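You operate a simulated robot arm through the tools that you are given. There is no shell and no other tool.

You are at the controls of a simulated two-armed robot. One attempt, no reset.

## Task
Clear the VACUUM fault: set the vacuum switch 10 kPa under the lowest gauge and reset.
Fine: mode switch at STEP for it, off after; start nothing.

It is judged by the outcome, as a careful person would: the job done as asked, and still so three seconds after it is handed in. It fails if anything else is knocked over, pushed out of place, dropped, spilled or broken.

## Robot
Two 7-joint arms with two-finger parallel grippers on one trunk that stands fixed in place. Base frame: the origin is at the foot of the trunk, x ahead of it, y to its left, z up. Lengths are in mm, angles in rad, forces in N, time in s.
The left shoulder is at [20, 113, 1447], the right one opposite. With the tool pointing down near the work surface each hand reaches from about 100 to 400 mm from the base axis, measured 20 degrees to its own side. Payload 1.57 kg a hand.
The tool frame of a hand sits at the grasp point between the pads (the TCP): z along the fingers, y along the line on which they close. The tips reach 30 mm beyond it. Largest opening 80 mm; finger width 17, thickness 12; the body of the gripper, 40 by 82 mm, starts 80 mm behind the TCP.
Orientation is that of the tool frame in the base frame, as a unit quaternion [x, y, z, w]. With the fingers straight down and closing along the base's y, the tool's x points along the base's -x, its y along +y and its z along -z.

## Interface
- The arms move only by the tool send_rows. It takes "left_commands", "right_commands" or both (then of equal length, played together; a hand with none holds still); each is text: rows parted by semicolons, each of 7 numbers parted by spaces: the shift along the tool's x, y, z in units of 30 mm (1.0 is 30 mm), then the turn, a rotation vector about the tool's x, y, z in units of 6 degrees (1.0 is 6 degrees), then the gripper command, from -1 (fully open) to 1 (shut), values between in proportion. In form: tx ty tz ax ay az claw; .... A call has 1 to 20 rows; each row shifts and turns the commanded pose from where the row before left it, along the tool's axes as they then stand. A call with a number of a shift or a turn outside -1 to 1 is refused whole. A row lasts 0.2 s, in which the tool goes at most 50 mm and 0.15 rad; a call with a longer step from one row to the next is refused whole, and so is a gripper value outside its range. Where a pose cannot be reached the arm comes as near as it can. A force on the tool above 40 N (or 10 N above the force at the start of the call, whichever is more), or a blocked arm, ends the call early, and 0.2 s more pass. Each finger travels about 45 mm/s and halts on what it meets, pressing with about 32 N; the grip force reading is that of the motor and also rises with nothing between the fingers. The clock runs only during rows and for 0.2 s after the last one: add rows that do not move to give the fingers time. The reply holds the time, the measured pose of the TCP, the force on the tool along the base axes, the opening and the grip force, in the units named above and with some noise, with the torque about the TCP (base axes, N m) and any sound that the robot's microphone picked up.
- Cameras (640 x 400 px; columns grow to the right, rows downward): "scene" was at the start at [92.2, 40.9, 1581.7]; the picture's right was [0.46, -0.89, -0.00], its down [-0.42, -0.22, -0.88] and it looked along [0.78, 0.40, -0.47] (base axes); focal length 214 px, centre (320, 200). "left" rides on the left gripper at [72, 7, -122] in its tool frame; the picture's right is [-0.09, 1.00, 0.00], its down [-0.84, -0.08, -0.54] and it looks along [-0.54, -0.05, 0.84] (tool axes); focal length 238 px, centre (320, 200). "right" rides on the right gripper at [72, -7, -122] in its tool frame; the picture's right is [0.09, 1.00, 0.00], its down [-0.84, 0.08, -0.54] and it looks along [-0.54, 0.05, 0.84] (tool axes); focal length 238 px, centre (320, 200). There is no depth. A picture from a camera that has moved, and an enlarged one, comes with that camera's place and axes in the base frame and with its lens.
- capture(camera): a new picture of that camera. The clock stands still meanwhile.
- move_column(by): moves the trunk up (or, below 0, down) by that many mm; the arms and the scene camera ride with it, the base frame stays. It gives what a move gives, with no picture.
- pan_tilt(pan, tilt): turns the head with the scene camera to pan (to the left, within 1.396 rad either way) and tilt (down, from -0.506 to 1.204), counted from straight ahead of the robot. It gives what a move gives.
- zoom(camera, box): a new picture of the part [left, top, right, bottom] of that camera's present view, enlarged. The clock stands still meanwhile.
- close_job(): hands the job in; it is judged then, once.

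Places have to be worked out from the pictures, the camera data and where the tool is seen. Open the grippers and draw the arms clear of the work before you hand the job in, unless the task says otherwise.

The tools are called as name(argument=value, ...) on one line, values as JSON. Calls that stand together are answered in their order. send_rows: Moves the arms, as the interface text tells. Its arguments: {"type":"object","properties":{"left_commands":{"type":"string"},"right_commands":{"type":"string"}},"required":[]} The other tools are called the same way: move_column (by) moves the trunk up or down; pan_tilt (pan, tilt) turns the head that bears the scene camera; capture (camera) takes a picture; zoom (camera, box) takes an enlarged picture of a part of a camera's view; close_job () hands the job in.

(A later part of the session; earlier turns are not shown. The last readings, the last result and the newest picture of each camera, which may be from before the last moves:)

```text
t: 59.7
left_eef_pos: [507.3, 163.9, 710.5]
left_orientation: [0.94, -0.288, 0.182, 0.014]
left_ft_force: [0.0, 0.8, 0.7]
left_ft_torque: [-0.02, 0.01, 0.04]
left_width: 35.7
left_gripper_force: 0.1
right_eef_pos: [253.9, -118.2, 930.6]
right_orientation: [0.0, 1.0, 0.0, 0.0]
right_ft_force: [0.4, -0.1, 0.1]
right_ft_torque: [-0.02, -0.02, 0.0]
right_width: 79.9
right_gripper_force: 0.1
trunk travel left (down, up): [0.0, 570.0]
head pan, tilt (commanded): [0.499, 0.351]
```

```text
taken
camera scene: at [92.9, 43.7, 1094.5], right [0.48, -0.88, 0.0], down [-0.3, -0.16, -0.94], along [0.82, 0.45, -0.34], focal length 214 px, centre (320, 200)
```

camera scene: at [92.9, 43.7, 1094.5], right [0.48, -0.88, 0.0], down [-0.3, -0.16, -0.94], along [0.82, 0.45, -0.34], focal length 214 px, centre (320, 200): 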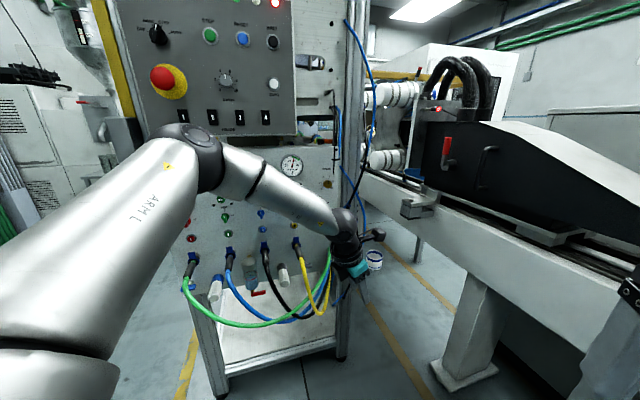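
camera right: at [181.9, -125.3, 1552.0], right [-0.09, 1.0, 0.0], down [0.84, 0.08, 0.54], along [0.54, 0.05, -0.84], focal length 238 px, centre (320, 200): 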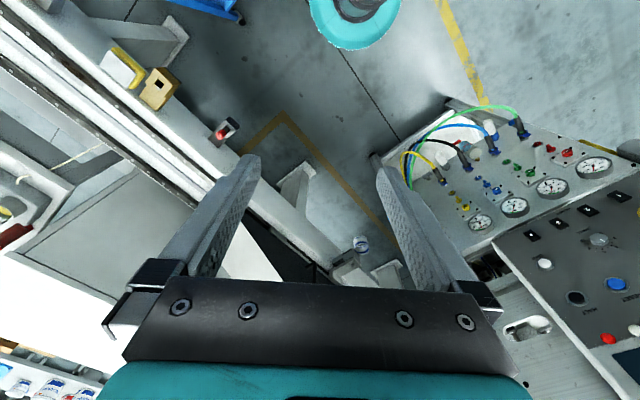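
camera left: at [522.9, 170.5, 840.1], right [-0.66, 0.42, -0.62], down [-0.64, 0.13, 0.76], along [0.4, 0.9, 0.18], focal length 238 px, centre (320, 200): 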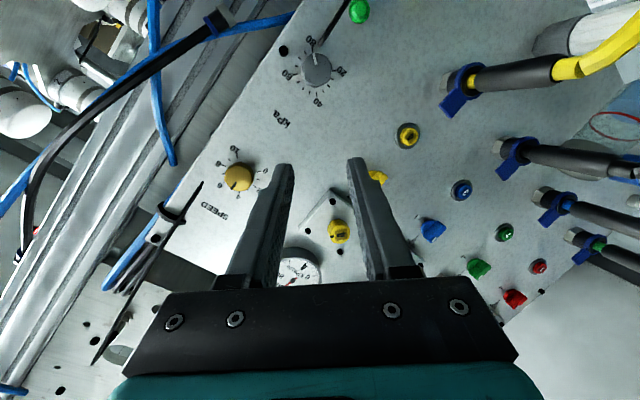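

The forearm roll works cleanly, with the elbow fixed and the hand pointing down. I'll continue the second -90°.

send_rows(left_commands="0.081 0.33 -0.01 -0.534 0.106 -0.839 0.1; 0.081 0.33 -0.01 -0.534 0.106 -0.839 0.1; 0.081 0.33 -0.01 -0.534 0.106 -0.839 0.1; 0.081 0.33 -0.01 -0.534 0.106 -0.839 0.1; 0.081 0.33 -0.01 -0.534 0.106 -0.839 0.1; 0.081 0.33 -0.01 -0.534 0.106 -0.839 0.1; 0.081 0.33 -0.01 -0.534 0.106 -0.839 0.1; 0.081 0.33 -0.01 -0.534 0.106 -0.839 0.1; 0.081 0.33 -0.01 -0.534 0.106 -0.839 0.1; 0.081 0.33 -0.01 -0.534 0.106 -0.839 0.1; 0.081 0.33 -0.01 -0.534 0.106 -0.839 0.1; 0.081 0.33 -0.01 -0.534 0.106 -0.839 0.1; 0.081 0.33 -0.01 -0.534 0.106 -0.839 0.1; 0.081 0.33 -0.01 -0.534 0.106 -0.839 0.1; 0.081 0.33 -0.01 -0.534 0.106 -0.839 0.1; 0 0 0 0 0 0 0.1")

capture(camera="scene")

```text
t: 63.1
left_eef_pos: [520.9, 50.7, 787.7]
left_orientation: [0.818, 0.285, 0.082, 0.493]
left_ft_force: [0.4, -1.1, 0.2]
left_ft_torque: [0.0, 0.0, -0.01]
left_width: 36.3
left_gripper_force: 0.0
right_eef_pos: [253.3, -117.4, 931.5]
right_orientation: [0.0, 1.0, 0.001, 0.0]
right_ft_force: [0.5, 0.1, 0.4]
right_ft_torque: [0.02, 0.01, -0.02]
right_width: 79.9
right_gripper_force: 0.0
trunk travel left (down, up): [0.0, 570.0]
head pan, tilt (commanded): [0.499, 0.351]
```

```text
taken
camera scene: at [92.9, 43.7, 1094.5], right [0.48, -0.88, 0.0], down [-0.3, -0.16, -0.94], along [0.82, 0.45, -0.34], focal length 214 px, centre (320, 200)
```

scene: 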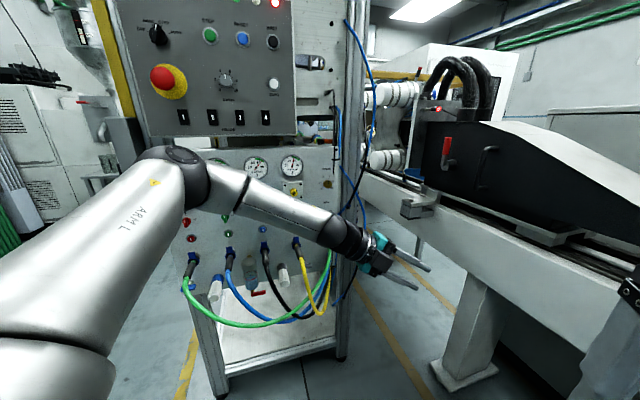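

The hand now points right of the forearm and the elbow has come down a little. Now I'll swing it left through straight, 54° for the first part.

send_rows(left_commands="0.612 -0.122 -0.033 0.195 0.981 0 0.1; 0.612 -0.122 -0.033 0.195 0.981 0 0.1; 0.612 -0.122 -0.033 0.195 0.981 0 0.1; 0.612 -0.122 -0.033 0.195 0.981 0 0.1; 0.612 -0.122 -0.033 0.195 0.981 0 0.1; 0.612 -0.122 -0.033 0.195 0.981 0 0.1; 0.612 -0.122 -0.033 0.195 0.981 0 0.1; 0.612 -0.122 -0.033 0.195 0.981 0 0.1; 0.612 -0.122 -0.033 0.195 0.981 0 0.1; 0 0 0 0 0 0 0.1")

capture(camera="scene")

```text
t: 65.3
left_eef_pos: [597.9, 193.9, 779.5]
left_orientation: [0.736, 0.481, 0.413, 0.239]
left_ft_force: [0.3, 0.7, -0.4]
left_ft_torque: [-0.01, 0.01, -0.02]
left_width: 35.9
left_gripper_force: 0.0
right_eef_pos: [253.7, -118.4, 930.8]
right_orientation: [0.0, 1.0, 0.001, -0.001]
right_ft_force: [-0.4, 0.0, -0.6]
right_ft_torque: [0.0, -0.01, -0.02]
right_width: 80.0
right_gripper_force: 0.1
trunk travel left (down, up): [0.0, 570.0]
head pan, tilt (commanded): [0.499, 0.351]
```

```text
taken
camera scene: at [92.9, 43.7, 1094.5], right [0.48, -0.88, 0.0], down [-0.3, -0.16, -0.94], along [0.82, 0.45, -0.34], focal length 214 px, centre (320, 200)
```

scene: 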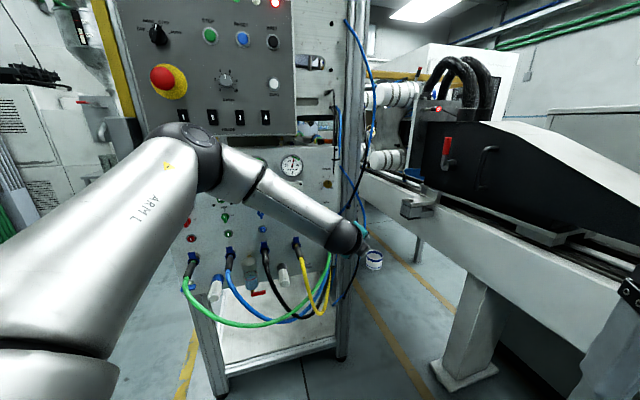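

The swing passed straight and the hand is now about 20° left of the forearm, with no limits hit. I'll swing 36° more to the left.

send_rows(left_commands="0.612 -0.122 -0.033 0.195 0.981 0 0.1; 0.612 -0.122 -0.033 0.195 0.981 0 0.1; 0.612 -0.122 -0.033 0.195 0.981 0 0.1; 0.612 -0.122 -0.033 0.195 0.981 0 0.1; 0.612 -0.122 -0.033 0.195 0.981 0 0.1; 0.612 -0.122 -0.033 0.195 0.981 0 0.1; 0 0 0 0 0 0 0.1")

capture(camera="scene")

capture(camera="left")

```text
t: 66.9
left_eef_pos: [578.3, 296.3, 822.7]
left_orientation: [0.589, 0.555, 0.586, 0.038]
left_ft_force: [-0.1, 0.4, -0.2]
left_ft_torque: [-0.03, 0.02, 0.03]
left_width: 36.1
left_gripper_force: 0.0
right_eef_pos: [253.0, -119.0, 930.8]
right_orientation: [0.0, 1.0, 0.001, -0.001]
right_ft_force: [-0.4, -0.1, -0.3]
right_ft_torque: [-0.01, -0.02, -0.02]
right_width: 80.0
right_gripper_force: 0.2
trunk travel left (down, up): [0.0, 570.0]
head pan, tilt (commanded): [0.499, 0.351]
```

```text
taken
camera scene: at [92.9, 43.7, 1094.5], right [0.48, -0.88, 0.0], down [-0.3, -0.16, -0.94], along [0.82, 0.45, -0.34], focal length 214 px, centre (320, 200)
```

scene: 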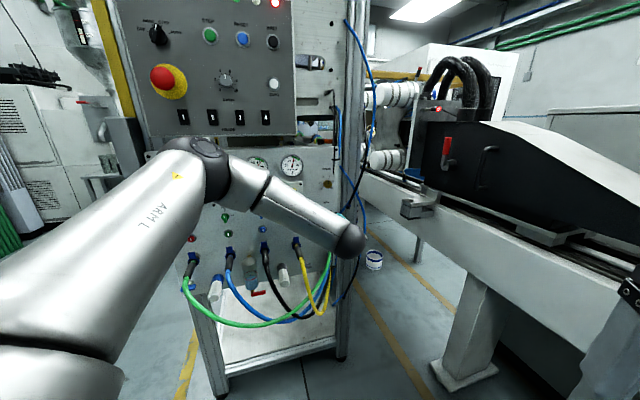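

```text
taken
camera left: at [472.0, 269.3, 911.1], right [0.64, -0.44, 0.63], down [-0.19, -0.88, -0.43], along [0.75, 0.15, -0.65], focal length 238 px, centre (320, 200)
```

left: 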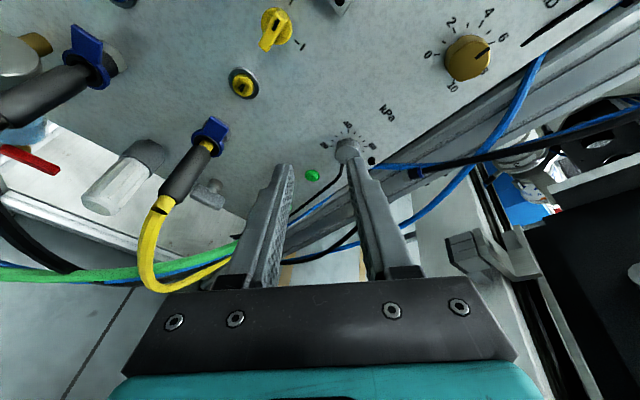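

The re-branch worked, and the camera is now on top with the kPa knob in view. I'll level the hand to the panel normal here and see whether it's free at this height.

send_rows(left_commands="0 0 0 -0.392 0.678 0 0.1; 0 0 0 -0.392 0.678 0 0.1; 0 0 0 -0.392 0.678 0 0.1; 0 0 0 -0.392 0.678 0 0.1; 0 0 0 0 0 0 0.1")

capture(camera="left")

capture(camera="scene")

```text
t: 68.1
left_eef_pos: [551.6, 324.3, 851.8]
left_orientation: [0.496, 0.504, 0.706, 0.007]
left_ft_force: [1.1, -0.3, 0.5]
left_ft_torque: [0.01, -0.02, 0.0]
left_width: 35.8
left_gripper_force: 0.1
left hand out of reach, approached as far as the arm can: row 1, 2, 3, 4
right_eef_pos: [254.6, -118.2, 931.1]
right_orientation: [0.0, 1.0, 0.001, 0.0]
right_ft_force: [-0.2, 0.1, -0.4]
right_ft_torque: [0.0, 0.01, 0.01]
right_width: 80.1
right_gripper_force: 0.2
trunk travel left (down, up): [0.0, 570.0]
head pan, tilt (commanded): [0.499, 0.351]
```

```text
taken
camera left: at [432.2, 271.0, 906.8], right [0.53, -0.54, 0.65], down [0.0, -0.77, -0.64], along [0.84, 0.34, -0.41], focal length 238 px, centre (320, 200)
```

left: 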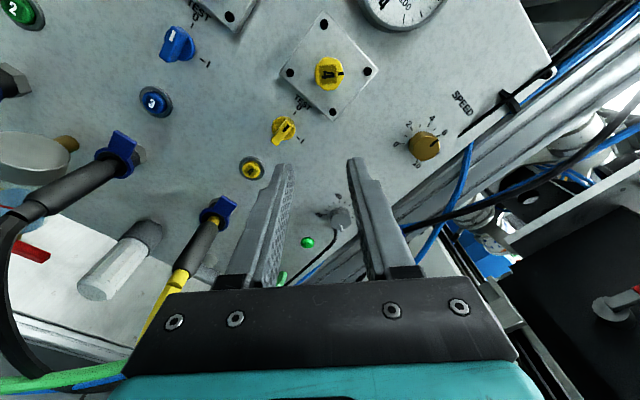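

```text
taken
camera scene: at [92.8, 43.7, 1094.5], right [0.48, -0.88, 0.0], down [-0.3, -0.16, -0.94], along [0.82, 0.45, -0.34], focal length 214 px, centre (320, 200)
```

scene: 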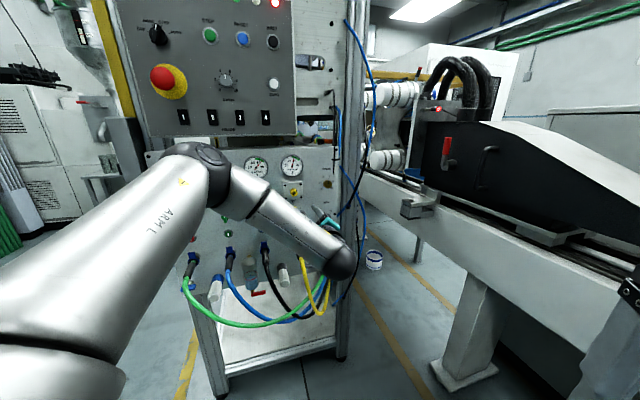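

Leveling drifted the hand back to the same boundary, so it's a shoulder or elbow limit and not the wrist. I'll look at the shoulder and elbow with the head camera.

pan_tilt(pan=1.0, tilt=0.9)

capture(camera="scene")

pan_tilt(pan=1.39, tilt=0.5)

capture(camera="scene")

capture(camera="right")

```text
t: 69.0
left_eef_pos: [552.3, 324.2, 851.6]
left_orientation: [0.496, 0.505, 0.706, 0.007]
left_ft_force: [-0.6, 0.7, -0.5]
left_ft_torque: [0.01, -0.01, -0.02]
left_width: 36.1
left_gripper_force: 0.1
right_eef_pos: [253.6, -117.2, 931.5]
right_orientation: [0.0, 1.0, 0.0, 0.0]
right_ft_force: [-0.5, -0.9, 0.3]
right_ft_torque: [0.0, -0.02, 0.03]
right_width: 79.8
right_gripper_force: 0.0
trunk travel left (down, up): [0.0, 570.0]
head pan, tilt (commanded): [1.0, 0.901]
```

```text
taken
camera scene: at [52.0, 62.6, 1047.0], right [0.84, -0.54, 0.0], down [-0.42, -0.66, -0.62], along [0.34, 0.52, -0.78], focal length 214 px, centre (320, 200)
```

scene: 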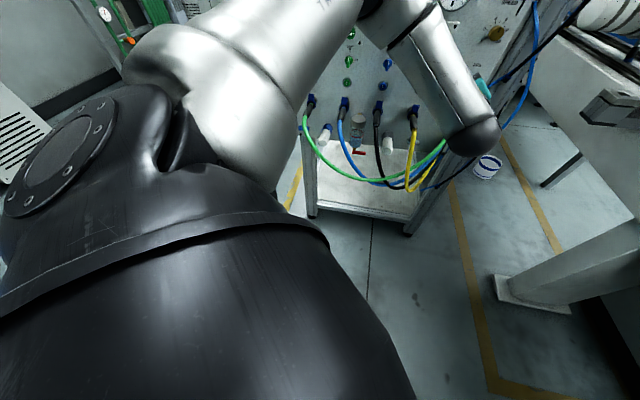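

```text
t: 69.9
left_eef_pos: [551.6, 323.7, 851.1]
left_orientation: [0.496, 0.505, 0.706, 0.008]
left_ft_force: [-0.8, -0.8, 0.6]
left_ft_torque: [0.01, -0.01, 0.03]
left_width: 35.9
left_gripper_force: 0.0
right_eef_pos: [254.7, -117.6, 930.7]
right_orientation: [0.0, 1.0, 0.002, -0.001]
right_ft_force: [-0.3, 0.0, 0.4]
right_ft_torque: [0.0, -0.01, 0.03]
right_width: 80.3
right_gripper_force: 0.0
trunk travel left (down, up): [0.0, 570.0]
head pan, tilt (commanded): [1.389, 0.499]
```

```text
taken
camera scene: at [27.6, 88.6, 1080.7], right [0.98, -0.18, 0.0], down [-0.09, -0.47, -0.88], along [0.16, 0.86, -0.48], focal length 214 px, centre (320, 200)
```

scene: 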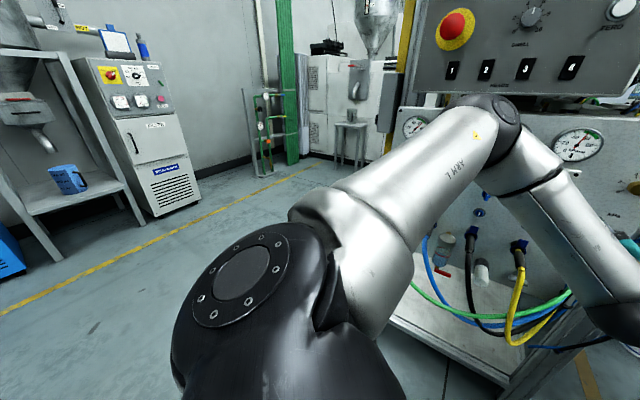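

```text
taken
camera right: at [181.9, -125.4, 1052.0], right [-0.09, 1.0, 0.0], down [0.84, 0.08, 0.54], along [0.54, 0.05, -0.84], focal length 238 px, centre (320, 200)
```

right: 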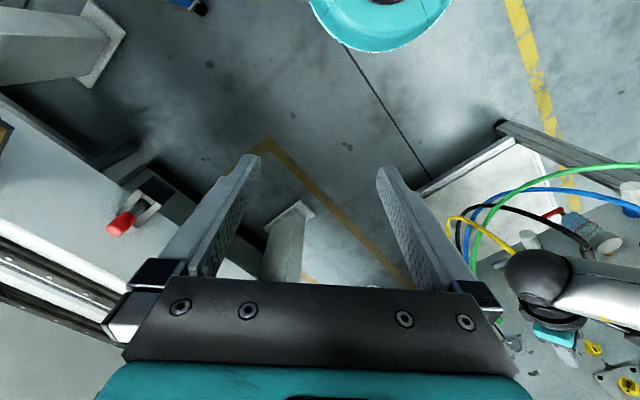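

The shoulder limit looks tied to the elbow riding high. I'll try reaching the knob from below: back off and left in free space, drop the hand so the elbow comes down, then move right at low height.

send_rows(left_commands="0.54 -0.52 -0.375 0 0 0 0.1; 0.54 -0.52 -0.375 0 0 0 0.1; 0.54 -0.52 -0.375 0 0 0 0.1; 0.54 -0.52 -0.375 0 0 0 0.1; -0.5 -0.52 -0.1 0 0 0 0.1; -0.5 -0.52 -0.1 0 0 0 0.1; -0.5 -0.52 0 0 0 0 0.1; -0.5 -0.52 0 0 0 0 0.1; -0.5 -0.52 0 0 0 0 0.1; 0 0 0 0 0 0 0.1")

capture(camera="scene")

capture(camera="left")

```text
t: 72.1
left_eef_pos: [446.7, 363.5, 780.6]
left_orientation: [0.497, 0.504, 0.706, 0.007]
left_ft_force: [-0.9, 0.2, 0.6]
left_ft_torque: [0.0, 0.0, 0.0]
left_width: 35.7
left_gripper_force: 0.1
left hand out of reach, approached as far as the arm can: row 8, 9
right_eef_pos: [253.9, -117.8, 930.5]
right_orientation: [0.001, 1.0, 0.001, 0.0]
right_ft_force: [0.4, 0.1, -0.4]
right_ft_torque: [-0.04, -0.03, -0.02]
right_width: 79.9
right_gripper_force: 0.0
trunk travel left (down, up): [0.0, 570.0]
head pan, tilt (commanded): [1.389, 0.499]
```

```text
taken
camera scene: at [27.5, 88.6, 1080.8], right [0.98, -0.18, 0.0], down [-0.09, -0.47, -0.88], along [0.16, 0.86, -0.48], focal length 214 px, centre (320, 200)
```

scene: 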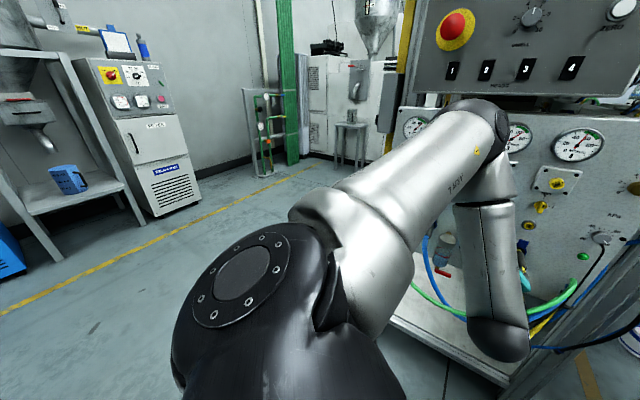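

```text
taken
camera left: at [328.3, 311.6, 835.3], right [0.54, -0.53, 0.65], down [0.0, -0.77, -0.63], along [0.84, 0.34, -0.41], focal length 238 px, centre (320, 200)
```

left: 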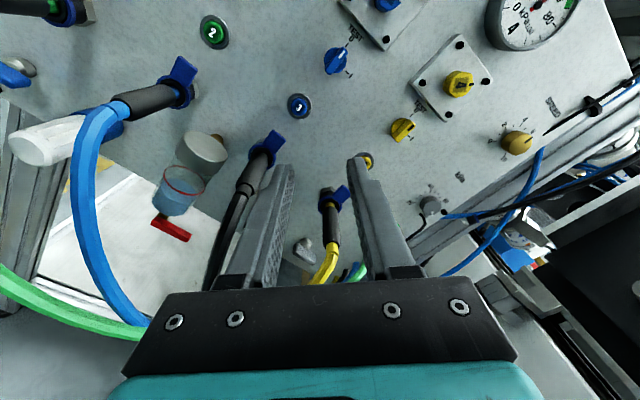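

The upper arm hasn't moved at all, only the forearm has. I'll test whether the first shoulder joint can still turn down by commanding a small rigid rotation of the hand about the shoulder's lateral axis.

send_rows(left_commands="-0.382 -0.69 -0.205 0.2555 -0.2445 0.353 0.1; -0.382 -0.69 -0.205 0.2555 -0.2445 0.353 0.1; 0 0 0 0 0 0 0.1")

capture(camera="scene")

```text
t: 72.9
left_eef_pos: [426.2, 374.6, 756.5]
left_orientation: [0.532, 0.506, 0.679, -0.02]
left_ft_force: [-1.1, 0.6, 0.3]
left_ft_torque: [0.0, 0.03, -0.03]
left_width: 36.1
left_gripper_force: 0.0
left hand out of reach, approached as far as the arm can: row 1, 2
right_eef_pos: [254.7, -117.3, 930.4]
right_orientation: [0.0, 1.0, 0.001, 0.0]
right_ft_force: [0.2, 0.1, 0.0]
right_ft_torque: [0.0, -0.01, -0.01]
right_width: 80.1
right_gripper_force: 0.2
trunk travel left (down, up): [0.0, 570.0]
head pan, tilt (commanded): [1.389, 0.499]
```

```text
taken
camera scene: at [27.5, 88.6, 1080.8], right [0.98, -0.18, 0.0], down [-0.09, -0.47, -0.88], along [0.16, 0.86, -0.48], focal length 214 px, centre (320, 200)
```

scene: 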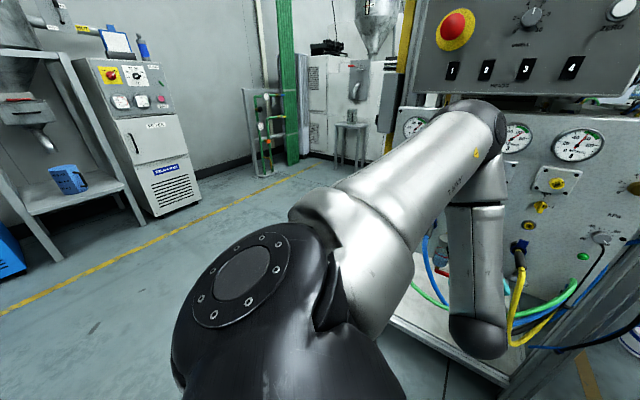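

The upper arm is pinned at shoulder limits because the shoulder is in its flipped branch (elbow up and over). I'll flip it to the natural elbow-down branch through the free space on the left: arm up-left, then straight out left, then down, then forward. The first leg is up and left, away from the cabinet.

send_rows(left_commands="0.93 0.011 -0.131 0 0 0 0.1; 0.93 0.011 -0.131 0 0 0 0.1; 0.93 0.011 -0.131 0 0 0 0.1; 0.93 0.011 -0.131 0 0 0 0.1; 0.93 0.011 -0.131 0 0 0 0.1; 0.93 0.011 -0.131 0 0 0 0.1; 0.93 0.011 -0.131 0 0 0 0.1; 0.93 0.011 -0.131 0 0 0 0.1; 0.93 0.011 -0.131 0 0 0 0.1; 0.93 0.011 -0.131 0 0 0 0.1; 0.93 0.011 -0.131 0 0 0 0.1; 0.93 0.011 -0.131 0 0 0 0.1; 0.93 0.011 -0.131 0 0 0 0.1; 0.854 -0.094 -0.009 0 0 0 0.1; 0.854 -0.094 -0.009 0 0 0 0.1; 0.854 -0.094 -0.009 0 0 0 0.1; 0.854 -0.094 -0.009 0 0 0 0.1; 0.854 -0.094 -0.009 0 0 0 0.1; 0 0 0 0 0 0 0.1")

capture(camera="scene")

capture(camera="left")

```text
t: 76.9
left_eef_pos: [196.6, 612.8, 1113.8]
left_orientation: [0.531, 0.505, 0.68, -0.019]
left_ft_force: [0.5, 0.2, -0.5]
left_ft_torque: [0.0, -0.01, -0.01]
left_width: 36.2
left_gripper_force: 0.1
left hand out of reach, approached as far as the arm can: row 5, 6, 7, 8
right_eef_pos: [254.9, -118.1, 930.5]
right_orientation: [0.0, 1.0, 0.001, 0.001]
right_ft_force: [0.0, -0.2, -0.3]
right_ft_torque: [0.01, 0.01, 0.0]
right_width: 80.1
right_gripper_force: 0.0
trunk travel left (down, up): [0.0, 570.0]
head pan, tilt (commanded): [1.389, 0.499]
```

```text
taken
camera scene: at [27.5, 88.6, 1080.8], right [0.98, -0.18, 0.0], down [-0.09, -0.47, -0.88], along [0.16, 0.86, -0.48], focal length 214 px, centre (320, 200)
```

scene: 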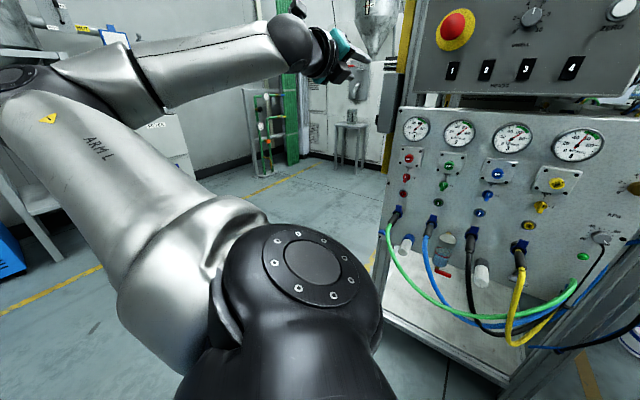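

```text
taken
camera left: at [84.4, 558.6, 1180.3], right [0.6, -0.54, 0.59], down [-0.06, -0.77, -0.63], along [0.8, 0.34, -0.5], focal length 238 px, centre (320, 200)
```

left: 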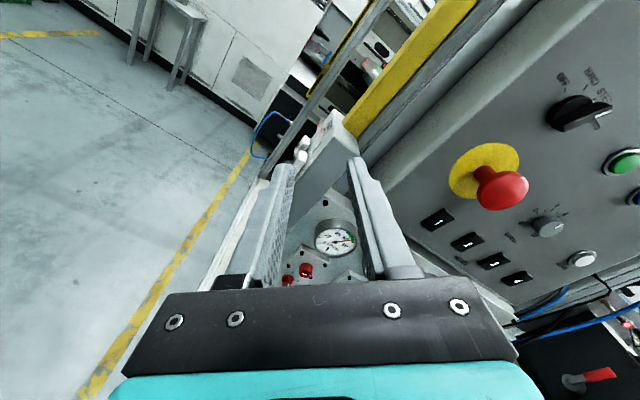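

The upper arm has now swung up and back, away from its limit. Next I'll straighten the arm out to the left (free floor space there) to take the shoulder through its zero.

send_rows(left_commands="0.128 -0.83 0.488 0 0 0 0.1; 0.128 -0.83 0.488 0 0 0 0.1; 0.128 -0.83 0.488 0 0 0 0.1; 0.128 -0.83 0.488 0 0 0 0.1; 0.128 -0.83 0.488 0 0 0 0.1; 0.128 -0.83 0.488 0 0 0 0.1; 0.128 -0.83 0.488 0 0 0 0.1; 0.128 -0.83 0.488 0 0 0 0.1; 0 0 0 0 0 0 0.1")

capture(camera="scene")

capture(camera="left")

```text
t: 78.9
left_eef_pos: [154.0, 808.1, 993.4]
left_orientation: [0.533, 0.504, 0.68, -0.019]
left_ft_force: [-0.4, -0.8, 0.2]
left_ft_torque: [-0.03, 0.03, 0.0]
left_width: 36.0
left_gripper_force: 0.1
right_eef_pos: [254.0, -117.4, 931.5]
right_orientation: [0.0, 1.0, 0.001, 0.0]
right_ft_force: [0.9, 1.4, 0.5]
right_ft_torque: [0.06, 0.0, -0.01]
right_width: 79.9
right_gripper_force: 0.0
trunk travel left (down, up): [0.0, 570.0]
head pan, tilt (commanded): [1.389, 0.499]
```

```text
taken
camera scene: at [27.6, 88.8, 1080.8], right [0.98, -0.18, 0.0], down [-0.09, -0.47, -0.88], along [0.16, 0.86, -0.48], focal length 214 px, centre (320, 200)
```

scene: 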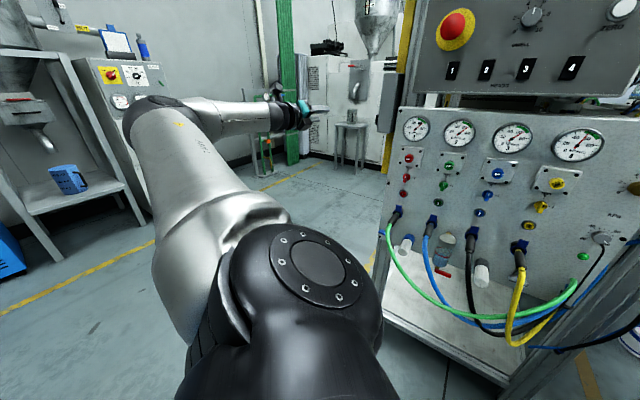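

```text
taken
camera left: at [40.9, 754.8, 1061.1], right [0.6, -0.53, 0.59], down [-0.06, -0.77, -0.63], along [0.8, 0.34, -0.5], focal length 238 px, centre (320, 200)
```

left: 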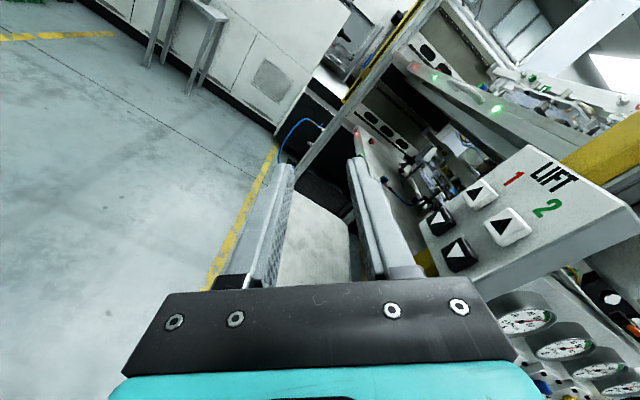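

There's a LIFT button box left of the cabinet at about [370, 720, 1055], so I'll stay well away from it. The elbow is now behind and up, so I'll wind the upper arm on around via back, down and forward, which avoids the limit. First I'll raise the trunk 350 mm for room, then lower the extended arm down the left side.

move_column(by=350)

send_rows(left_commands="-0.6 -0.52 -0.05 0 0 0 0.1; -0.6 -0.52 -0.05 0 0 0 0.1; -0.6 -0.52 -0.05 0 0 0 0.1; -0.6 -0.52 -0.05 0 0 0 0.1; -0.6 -0.52 -0.05 0 0 0 0.1; -0.6 -0.52 -0.05 0 0 0 0.1; 0 0 0 0 0 0 0.1")

capture(camera="scene")

capture(camera="left")

```text
t: 82.3
left_eef_pos: [153.3, 808.2, 1344.4]
left_orientation: [0.531, 0.505, 0.68, -0.02]
left_ft_force: [0.3, 0.3, 1.2]
left_ft_torque: [-0.01, 0.02, 0.0]
left_width: 36.1
left_gripper_force: 0.0
right_eef_pos: [254.8, -117.7, 1282.4]
right_orientation: [0.0, 1.0, 0.0, 0.0]
right_ft_force: [0.2, 0.0, 0.1]
right_ft_torque: [-0.01, 0.0, 0.0]
right_width: 80.0
right_gripper_force: 0.0
trunk travel left (down, up): [-350.0, 220.0]
head pan, tilt (commanded): [1.389, 0.499]
```

```text
t: 83.9
left_eef_pos: [141.3, 792.5, 1202.4]
left_orientation: [0.532, 0.504, 0.68, -0.02]
left_ft_force: [0.1, -0.9, -0.2]
left_ft_torque: [-0.02, -0.02, 0.02]
left_width: 35.9
left_gripper_force: 0.1
right_eef_pos: [253.5, -117.6, 1282.2]
right_orientation: [0.0, 1.0, 0.001, 0.0]
right_ft_force: [-0.7, -0.5, 0.3]
right_ft_torque: [0.01, 0.01, -0.01]
right_width: 80.3
right_gripper_force: 0.1
trunk travel left (down, up): [-350.0, 220.0]
head pan, tilt (commanded): [1.389, 0.499]
```

```text
taken
camera scene: at [27.6, 88.5, 1430.8], right [0.98, -0.18, 0.0], down [-0.09, -0.47, -0.88], along [0.16, 0.86, -0.48], focal length 214 px, centre (320, 200)
```

scene: 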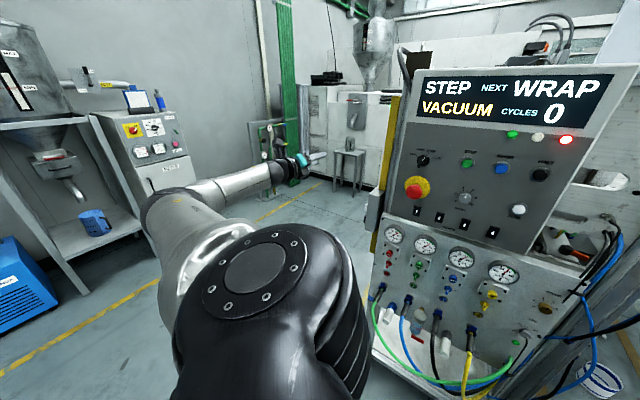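

```text
taken
camera left: at [28.6, 739.7, 1269.4], right [0.6, -0.54, 0.59], down [-0.06, -0.77, -0.63], along [0.8, 0.34, -0.5], focal length 238 px, centre (320, 200)
```

left: 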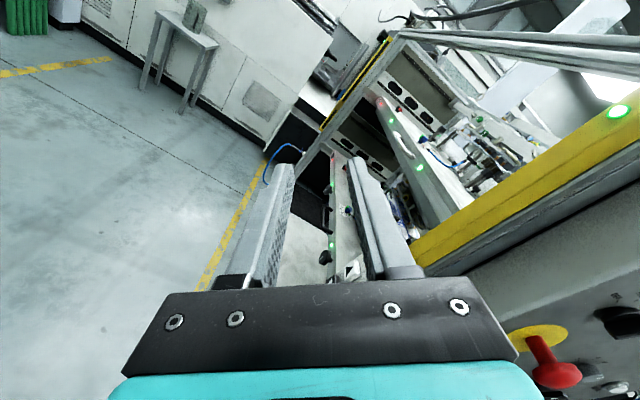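

The arm is lowering cleanly on the left with no limits hit. I'll continue down and inward toward a hanging posture.

send_rows(left_commands="-0.87 -0.397 -0.122 0 0 0 0.1; -0.87 -0.397 -0.122 0 0 0 0.1; -0.87 -0.397 -0.122 0 0 0 0.1; -0.87 -0.397 -0.122 0 0 0 0.1; -0.87 -0.397 -0.122 0 0 0 0.1; -0.87 -0.397 -0.122 0 0 0 0.1; -0.87 -0.397 -0.122 0 0 0 0.1; 0 0 0 0 0 0 0.1")

capture(camera="scene")

```text
t: 85.7
left_eef_pos: [154.0, 721.4, 1012.0]
left_orientation: [0.532, 0.505, 0.68, -0.02]
left_ft_force: [0.6, 0.3, 0.3]
left_ft_torque: [-0.03, 0.01, 0.01]
left_width: 36.1
left_gripper_force: 0.0
right_eef_pos: [253.9, -118.4, 1280.4]
right_orientation: [-0.001, 1.0, 0.001, 0.0]
right_ft_force: [0.2, 0.3, 0.1]
right_ft_torque: [-0.02, -0.02, 0.02]
right_width: 80.0
right_gripper_force: 0.0
trunk travel left (down, up): [-350.0, 220.0]
head pan, tilt (commanded): [1.389, 0.499]
```

```text
taken
camera scene: at [27.5, 88.6, 1430.8], right [0.98, -0.18, 0.0], down [-0.09, -0.47, -0.88], along [0.16, 0.86, -0.48], focal length 214 px, centre (320, 200)
```

scene: 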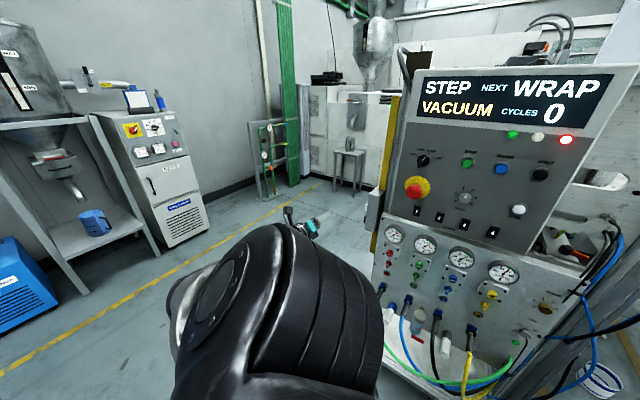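

It's working: the shoulder has rotated and the arm now hangs down-left. I'll continue inward and down, then forward.

send_rows(left_commands="-0.838 -0.04 -0.306 0 0 0 0.1; -0.838 -0.04 -0.306 0 0 0 0.1; -0.838 -0.04 -0.306 0 0 0 0.1; -0.838 -0.04 -0.306 0 0 0 0.1; -0.838 -0.04 -0.306 0 0 0 0.1; -0.838 -0.04 -0.306 0 0 0 0.1; -0.838 -0.04 -0.306 0 0 0 0.1; -0.838 -0.04 -0.306 0 0 0 0.1; 0 0 0 0 0 0 0.1")

capture(camera="scene")

capture(camera="left")

```text
t: 87.7
left_eef_pos: [175.3, 664.3, 952.4]
left_orientation: [0.532, 0.505, 0.68, -0.02]
left_ft_force: [-0.6, 0.2, -0.6]
left_ft_torque: [0.01, 0.02, -0.01]
left_width: 35.9
left_gripper_force: 0.0
left hand out of reach, approached as far as the arm can: row 4, 5, 6, 7, 8
right_eef_pos: [253.2, -118.2, 1280.8]
right_orientation: [0.0, 1.0, 0.0, 0.0]
right_ft_force: [0.2, -0.6, -0.9]
right_ft_torque: [0.0, 0.01, -0.01]
right_width: 79.9
right_gripper_force: 0.1
trunk travel left (down, up): [-350.0, 220.0]
head pan, tilt (commanded): [1.389, 0.499]
```

```text
taken
camera scene: at [27.6, 88.6, 1430.8], right [0.98, -0.18, 0.0], down [-0.09, -0.47, -0.88], along [0.16, 0.86, -0.48], focal length 214 px, centre (320, 200)
```

scene: 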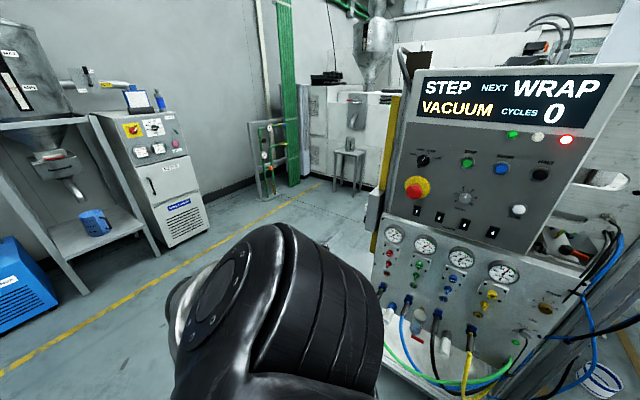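

```text
taken
camera left: at [63.7, 611.2, 1019.9], right [0.6, -0.53, 0.59], down [-0.06, -0.77, -0.63], along [0.8, 0.34, -0.5], focal length 238 px, centre (320, 200)
```

left: 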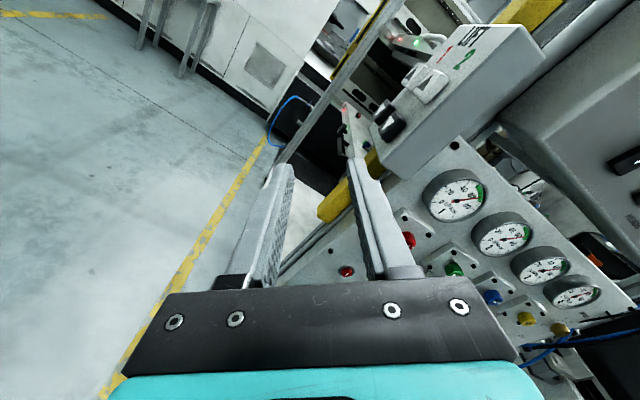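

Blocked again partway, probably the wrist compensating for the arm's rotation. I'll relax the hand orientation by rotating it down with the arm (about base x) and see if that frees it.

send_rows(left_commands="0 0 0 0.434 -0.566 -0.702 0.1; 0 0 0 0.434 -0.566 -0.702 0.1; 0 0 0 0.434 -0.566 -0.702 0.1; 0 0 0 0.434 -0.566 -0.702 0.1; 0 0 0 0.434 -0.566 -0.702 0.1; 0 0 0 0 0 0 0.1")

```text
t: 89.1
left_eef_pos: [177.3, 662.7, 952.3]
left_orientation: [0.52, 0.664, 0.524, 0.12]
left_ft_force: [0.3, -0.4, 0.8]
left_ft_torque: [0.01, 0.01, 0.01]
left_width: 35.9
left_gripper_force: 0.1
right_eef_pos: [253.7, -117.6, 1281.3]
right_orientation: [0.001, 1.0, 0.001, 0.001]
right_ft_force: [-0.2, 0.5, 0.0]
right_ft_torque: [0.02, 0.01, -0.01]
right_width: 79.9
right_gripper_force: 0.1
trunk travel left (down, up): [-350.0, 220.0]
head pan, tilt (commanded): [1.389, 0.499]
```

That freed it with no flags. I'll continue moving inward and down with the hand pitched.

send_rows(left_commands="-0.773 -0.425 -0.031 0 0 0 0.1; -0.773 -0.425 -0.031 0 0 0 0.1; -0.773 -0.425 -0.031 0 0 0 0.1; -0.773 -0.425 -0.031 0 0 0 0.1; -0.773 -0.425 -0.031 0 0 0 0.1; -0.773 -0.425 -0.031 0 0 0 0.1; -0.773 -0.425 -0.031 0 0 0 0.1; -0.773 -0.425 -0.031 0 0 0 0.1; 0 0 0 0 0 0 0.1")

pan_tilt(pan=1.2, tilt=1.0)

capture(camera="scene")

capture(camera="left")

```text
t: 91.1
left_eef_pos: [181.9, 615.5, 900.0]
left_orientation: [0.52, 0.663, 0.525, 0.12]
left_ft_force: [0.2, 0.1, 0.4]
left_ft_torque: [-0.04, 0.0, 0.0]
left_width: 36.0
left_gripper_force: 0.0
left hand out of reach, approached as far as the arm can: row 3, 4, 5, 6, 7, 8
right_eef_pos: [254.8, -118.5, 1280.8]
right_orientation: [0.0, 1.0, 0.001, 0.0]
right_ft_force: [-0.2, 0.0, 0.5]
right_ft_torque: [0.04, 0.03, -0.01]
right_width: 80.1
right_gripper_force: 0.0
trunk travel left (down, up): [-350.0, 220.0]
head pan, tilt (commanded): [1.389, 0.499]
```

```text
t: 92.1
left_eef_pos: [182.5, 615.8, 900.2]
left_orientation: [0.52, 0.663, 0.525, 0.12]
left_ft_force: [-0.5, 0.3, -0.5]
left_ft_torque: [0.0, 0.0, -0.01]
left_width: 35.7
left_gripper_force: 0.1
right_eef_pos: [253.8, -116.7, 1280.9]
right_orientation: [0.001, 1.0, 0.001, -0.001]
right_ft_force: [0.0, 0.0, 0.2]
right_ft_torque: [-0.05, 0.05, 0.01]
right_width: 79.9
right_gripper_force: 0.1
trunk travel left (down, up): [-350.0, 220.0]
head pan, tilt (commanded): [1.201, 1.0]
```

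```text
taken
camera scene: at [36.3, 64.1, 1389.8], right [0.93, -0.36, 0.0], down [-0.3, -0.78, -0.54], along [0.2, 0.5, -0.84], focal length 214 px, centre (320, 200)
```

scene: 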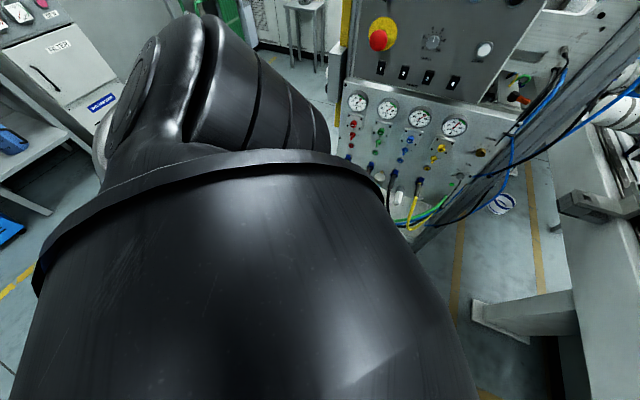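

```text
taken
camera left: at [68.9, 603.7, 985.3], right [0.6, -0.17, 0.78], down [-0.06, -0.98, -0.16], along [0.8, 0.05, -0.6], focal length 238 px, centre (320, 200)
```

left: 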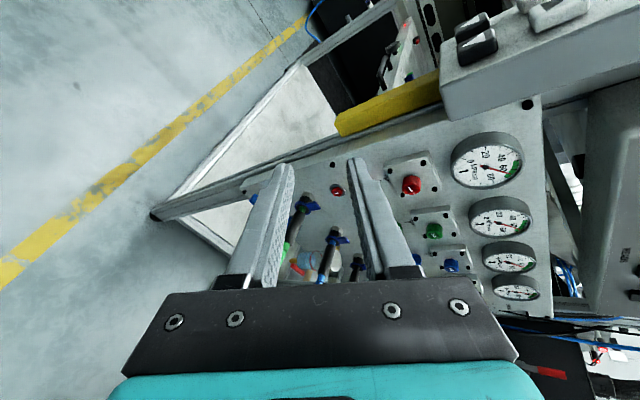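

The arm can't hang further in, but the upper arm is now wound to the low side. I'll bring the wrist inward and slightly up and forward from here, keeping clear of the cabinet.

send_rows(left_commands="-0.453 0.804 -0.219 0 0 0 0.1; -0.453 0.804 -0.219 0 0 0 0.1; -0.453 0.804 -0.219 0 0 0 0.1; -0.453 0.804 -0.219 0 0 0 0.1; -0.453 0.804 -0.219 0 0 0 0.1; -0.453 0.804 -0.219 0 0 0 0.1; -0.453 0.804 -0.219 0 0 0 0.1; 0 0 0 0 0 0 0.1")

capture(camera="scene")

capture(camera="left")

```text
t: 93.9
left_eef_pos: [254.4, 515.6, 1028.7]
left_orientation: [0.519, 0.664, 0.525, 0.118]
left_ft_force: [-0.9, -0.6, -0.3]
left_ft_torque: [0.0, 0.01, 0.01]
left_width: 36.4
left_gripper_force: 0.0
left hand out of reach, approached as far as the arm can: row 1, 2
right_eef_pos: [253.5, -117.0, 1281.2]
right_orientation: [0.0, 1.0, 0.001, -0.001]
right_ft_force: [0.4, 0.9, -0.7]
right_ft_torque: [0.0, -0.04, 0.01]
right_width: 80.0
right_gripper_force: 0.0
trunk travel left (down, up): [-350.0, 220.0]
head pan, tilt (commanded): [1.201, 1.0]
```

```text
taken
camera scene: at [36.2, 64.2, 1389.7], right [0.93, -0.36, 0.0], down [-0.3, -0.78, -0.54], along [0.2, 0.5, -0.84], focal length 214 px, centre (320, 200)
```

scene: 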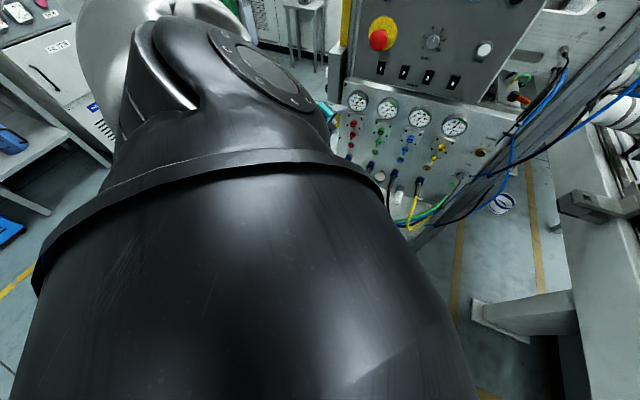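

```text
taken
camera left: at [141.7, 504.0, 1113.3], right [0.6, -0.17, 0.78], down [-0.06, -0.99, -0.16], along [0.8, 0.05, -0.6], focal length 238 px, centre (320, 200)
```

left: 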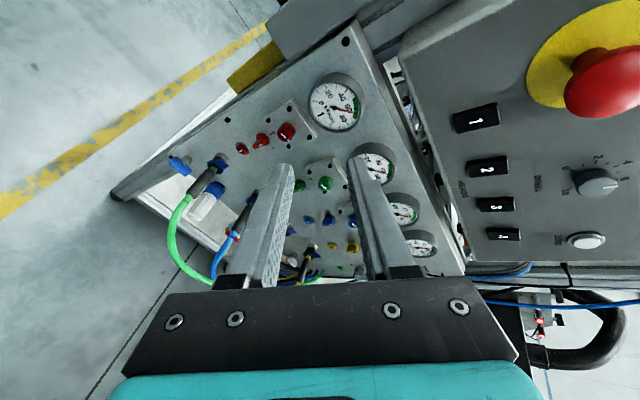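

Looking at the shoulder cap, the elbow has swung behind. I need the upper arm to go down and then forward with the wrist kept away from the panel, so I'll point the hand straight down first with the wrist held still. That keeps it clear of the cabinet while I swing the arm forward.

send_rows(left_commands="-0.266 -0.565 -0.033 0.9055 -0.426 0 0.1; -0.266 -0.565 -0.033 0.9055 -0.426 0 0.1; -0.266 -0.565 -0.033 0.9055 -0.426 0 0.1; -0.266 -0.565 -0.033 0.9055 -0.426 0 0.1; -0.266 -0.565 -0.033 0.9055 -0.426 0 0.1; -0.266 -0.565 -0.033 0.9055 -0.426 0 0.1; -0.266 -0.565 -0.033 0.9055 -0.426 0 0.1; -0.266 -0.565 -0.033 0.9055 -0.426 0 0.1; -0.266 -0.565 -0.033 0.9055 -0.426 0 0.1; -0.266 -0.565 -0.033 0.9055 -0.426 0 0.1; -0.266 -0.565 -0.033 0.9055 -0.426 0 0.1; 0 0 0 0 0 0 0.1")

pan_tilt(pan=1.39, tilt=0.7)

capture(camera="scene")

capture(camera="left")

```text
t: 96.5
left_eef_pos: [126.3, 412.0, 922.9]
left_orientation: [0.616, 0.787, -0.007, -0.002]
left_ft_force: [0.2, -0.1, -0.5]
left_ft_torque: [0.0, -0.02, 0.0]
left_width: 36.1
left_gripper_force: 0.1
right_eef_pos: [253.6, -117.2, 1281.0]
right_orientation: [-0.001, 1.0, 0.001, 0.0]
right_ft_force: [0.4, 0.4, 0.0]
right_ft_torque: [0.02, 0.02, 0.0]
right_width: 80.0
right_gripper_force: 0.0
trunk travel left (down, up): [-350.0, 220.0]
head pan, tilt (commanded): [1.201, 1.0]
```

```text
t: 97.3
left_eef_pos: [127.3, 412.4, 924.0]
left_orientation: [0.616, 0.787, -0.007, -0.001]
left_ft_force: [0.2, 0.8, -0.1]
left_ft_torque: [0.01, 0.0, -0.04]
left_width: 36.3
left_gripper_force: 0.0
right_eef_pos: [253.8, -117.3, 1280.5]
right_orientation: [0.0, 1.0, 0.001, 0.0]
right_ft_force: [-0.2, 0.1, 0.5]
right_ft_torque: [0.01, 0.0, -0.01]
right_width: 80.1
right_gripper_force: 0.0
trunk travel left (down, up): [-350.0, 220.0]
head pan, tilt (commanded): [1.389, 0.7]
```

```text
taken
camera scene: at [26.5, 82.6, 1413.0], right [0.98, -0.18, 0.0], down [-0.12, -0.63, -0.76], along [0.14, 0.75, -0.64], focal length 214 px, centre (320, 200)
```

scene: 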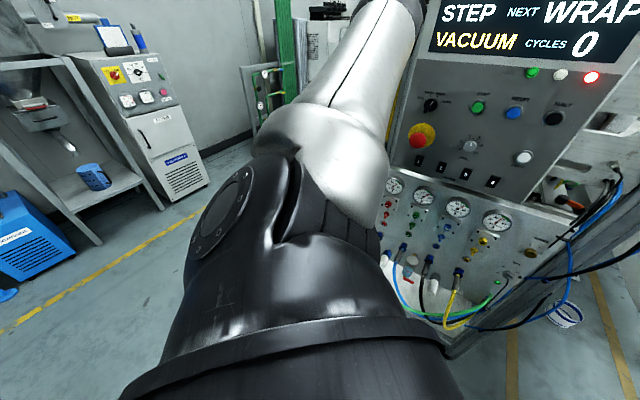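

```text
taken
camera left: at [118.1, 484.6, 1045.2], right [0.99, 0.15, -0.01], down [0.13, -0.83, 0.55], along [0.07, -0.54, -0.84], focal length 238 px, centre (320, 200)
```

left: 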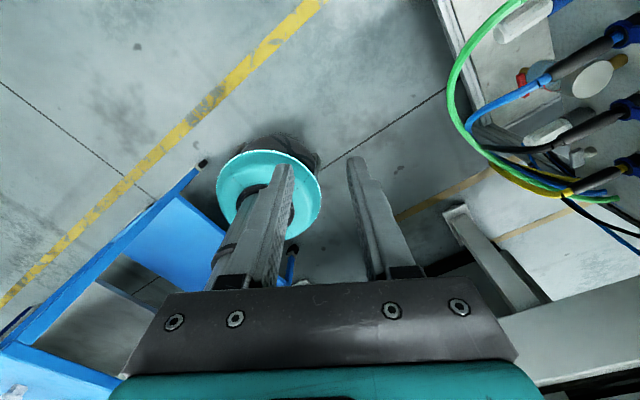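

The solver let the elbow swing up-left. I'll take the arm out to the left again with the hand pointing down, then lower it in the frontal plane so the upper arm passes through horizontal to down-left.

send_rows(left_commands="0.746 -0.092 -0.539 0 0 0 0.1; 0.746 -0.092 -0.539 0 0 0 0.1; 0.746 -0.092 -0.539 0 0 0 0.1; 0.746 -0.092 -0.539 0 0 0 0.1; 0.746 -0.092 -0.539 0 0 0 0.1; 0.746 -0.092 -0.539 0 0 0 0.1; 0.746 -0.092 -0.539 0 0 0 0.1; 0.746 -0.092 -0.539 0 0 0 0.1; 0.746 -0.092 -0.539 0 0 0 0.1; 0.746 -0.092 -0.539 0 0 0 0.1; 0.746 -0.092 -0.539 0 0 0 0.1; 0.746 -0.092 -0.539 0 0 0 0.1; 0.097 -0.113 0.8 0 0 0 0.1; 0.097 -0.113 0.8 0 0 0 0.1; 0.097 -0.113 0.8 0 0 0 0.1; 0.097 -0.113 0.8 0 0 0 0.1; 0.097 -0.113 0.8 0 0 0 0.1; 0 0 0 0 0 0 0.1")

capture(camera="scene")

```text
t: 101.1
left_eef_pos: [10.5, 677.1, 997.4]
left_orientation: [0.616, 0.787, -0.007, -0.002]
left_ft_force: [0.1, -0.6, -0.1]
left_ft_torque: [-0.02, 0.02, 0.01]
left_width: 35.9
left_gripper_force: 0.1
right_eef_pos: [253.5, -116.8, 1281.6]
right_orientation: [0.0, 1.0, 0.001, 0.001]
right_ft_force: [0.4, 0.5, -0.7]
right_ft_torque: [0.0, -0.04, 0.02]
right_width: 80.0
right_gripper_force: 0.1
trunk travel left (down, up): [-350.0, 220.0]
head pan, tilt (commanded): [1.389, 0.7]
```

```text
taken
camera scene: at [26.4, 82.5, 1413.1], right [0.98, -0.18, 0.0], down [-0.12, -0.63, -0.77], along [0.14, 0.75, -0.64], focal length 214 px, centre (320, 200)
```

scene: 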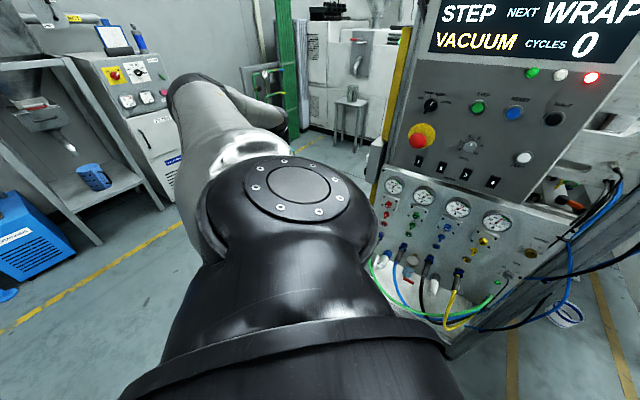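

The arm is at the left with the cap facing up and the elbow slightly back. I'll continue lowering with the hand pointing down and watch the shoulder.

send_rows(left_commands="-0.35 -0.09 0.8 0 0 0 0.1; -0.35 -0.09 0.8 0 0 0 0.1; -0.35 -0.09 0.8 0 0 0 0.1; -0.35 -0.09 0.8 0 0 0 0.1; -0.35 -0.09 0.8 0 0 0 0.1; -0.35 -0.09 0.8 0 0 0 0.1; -0.35 -0.09 0.8 0 0 0 0.1; -0.35 -0.09 0.8 0 0 0 0.1; 0 0 0 0 0 0 0.1")

capture(camera="scene")

```text
t: 103.1
left_eef_pos: [7.6, 587.8, 806.9]
left_orientation: [0.616, 0.787, -0.007, -0.002]
left_ft_force: [0.2, -0.2, 0.4]
left_ft_torque: [0.0, 0.0, 0.04]
left_width: 36.0
left_gripper_force: 0.0
right_eef_pos: [254.1, -117.5, 1280.4]
right_orientation: [0.0, 1.0, 0.001, 0.0]
right_ft_force: [0.1, -0.5, 0.2]
right_ft_torque: [0.0, -0.01, 0.0]
right_width: 80.0
right_gripper_force: 0.1
trunk travel left (down, up): [-350.0, 220.0]
head pan, tilt (commanded): [1.389, 0.7]
```

```text
taken
camera scene: at [26.6, 82.6, 1413.1], right [0.98, -0.18, 0.0], down [-0.12, -0.63, -0.76], along [0.14, 0.75, -0.64], focal length 214 px, centre (320, 200)
```

scene: 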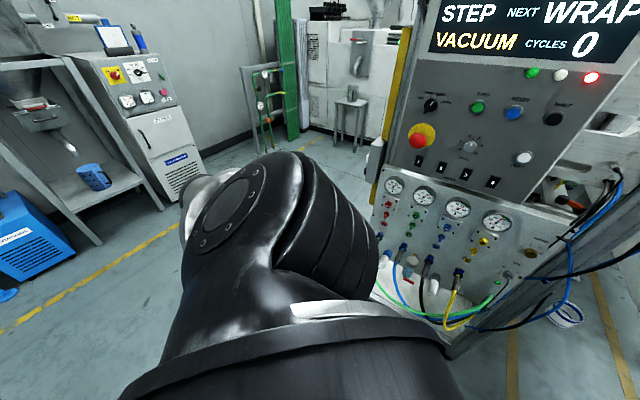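

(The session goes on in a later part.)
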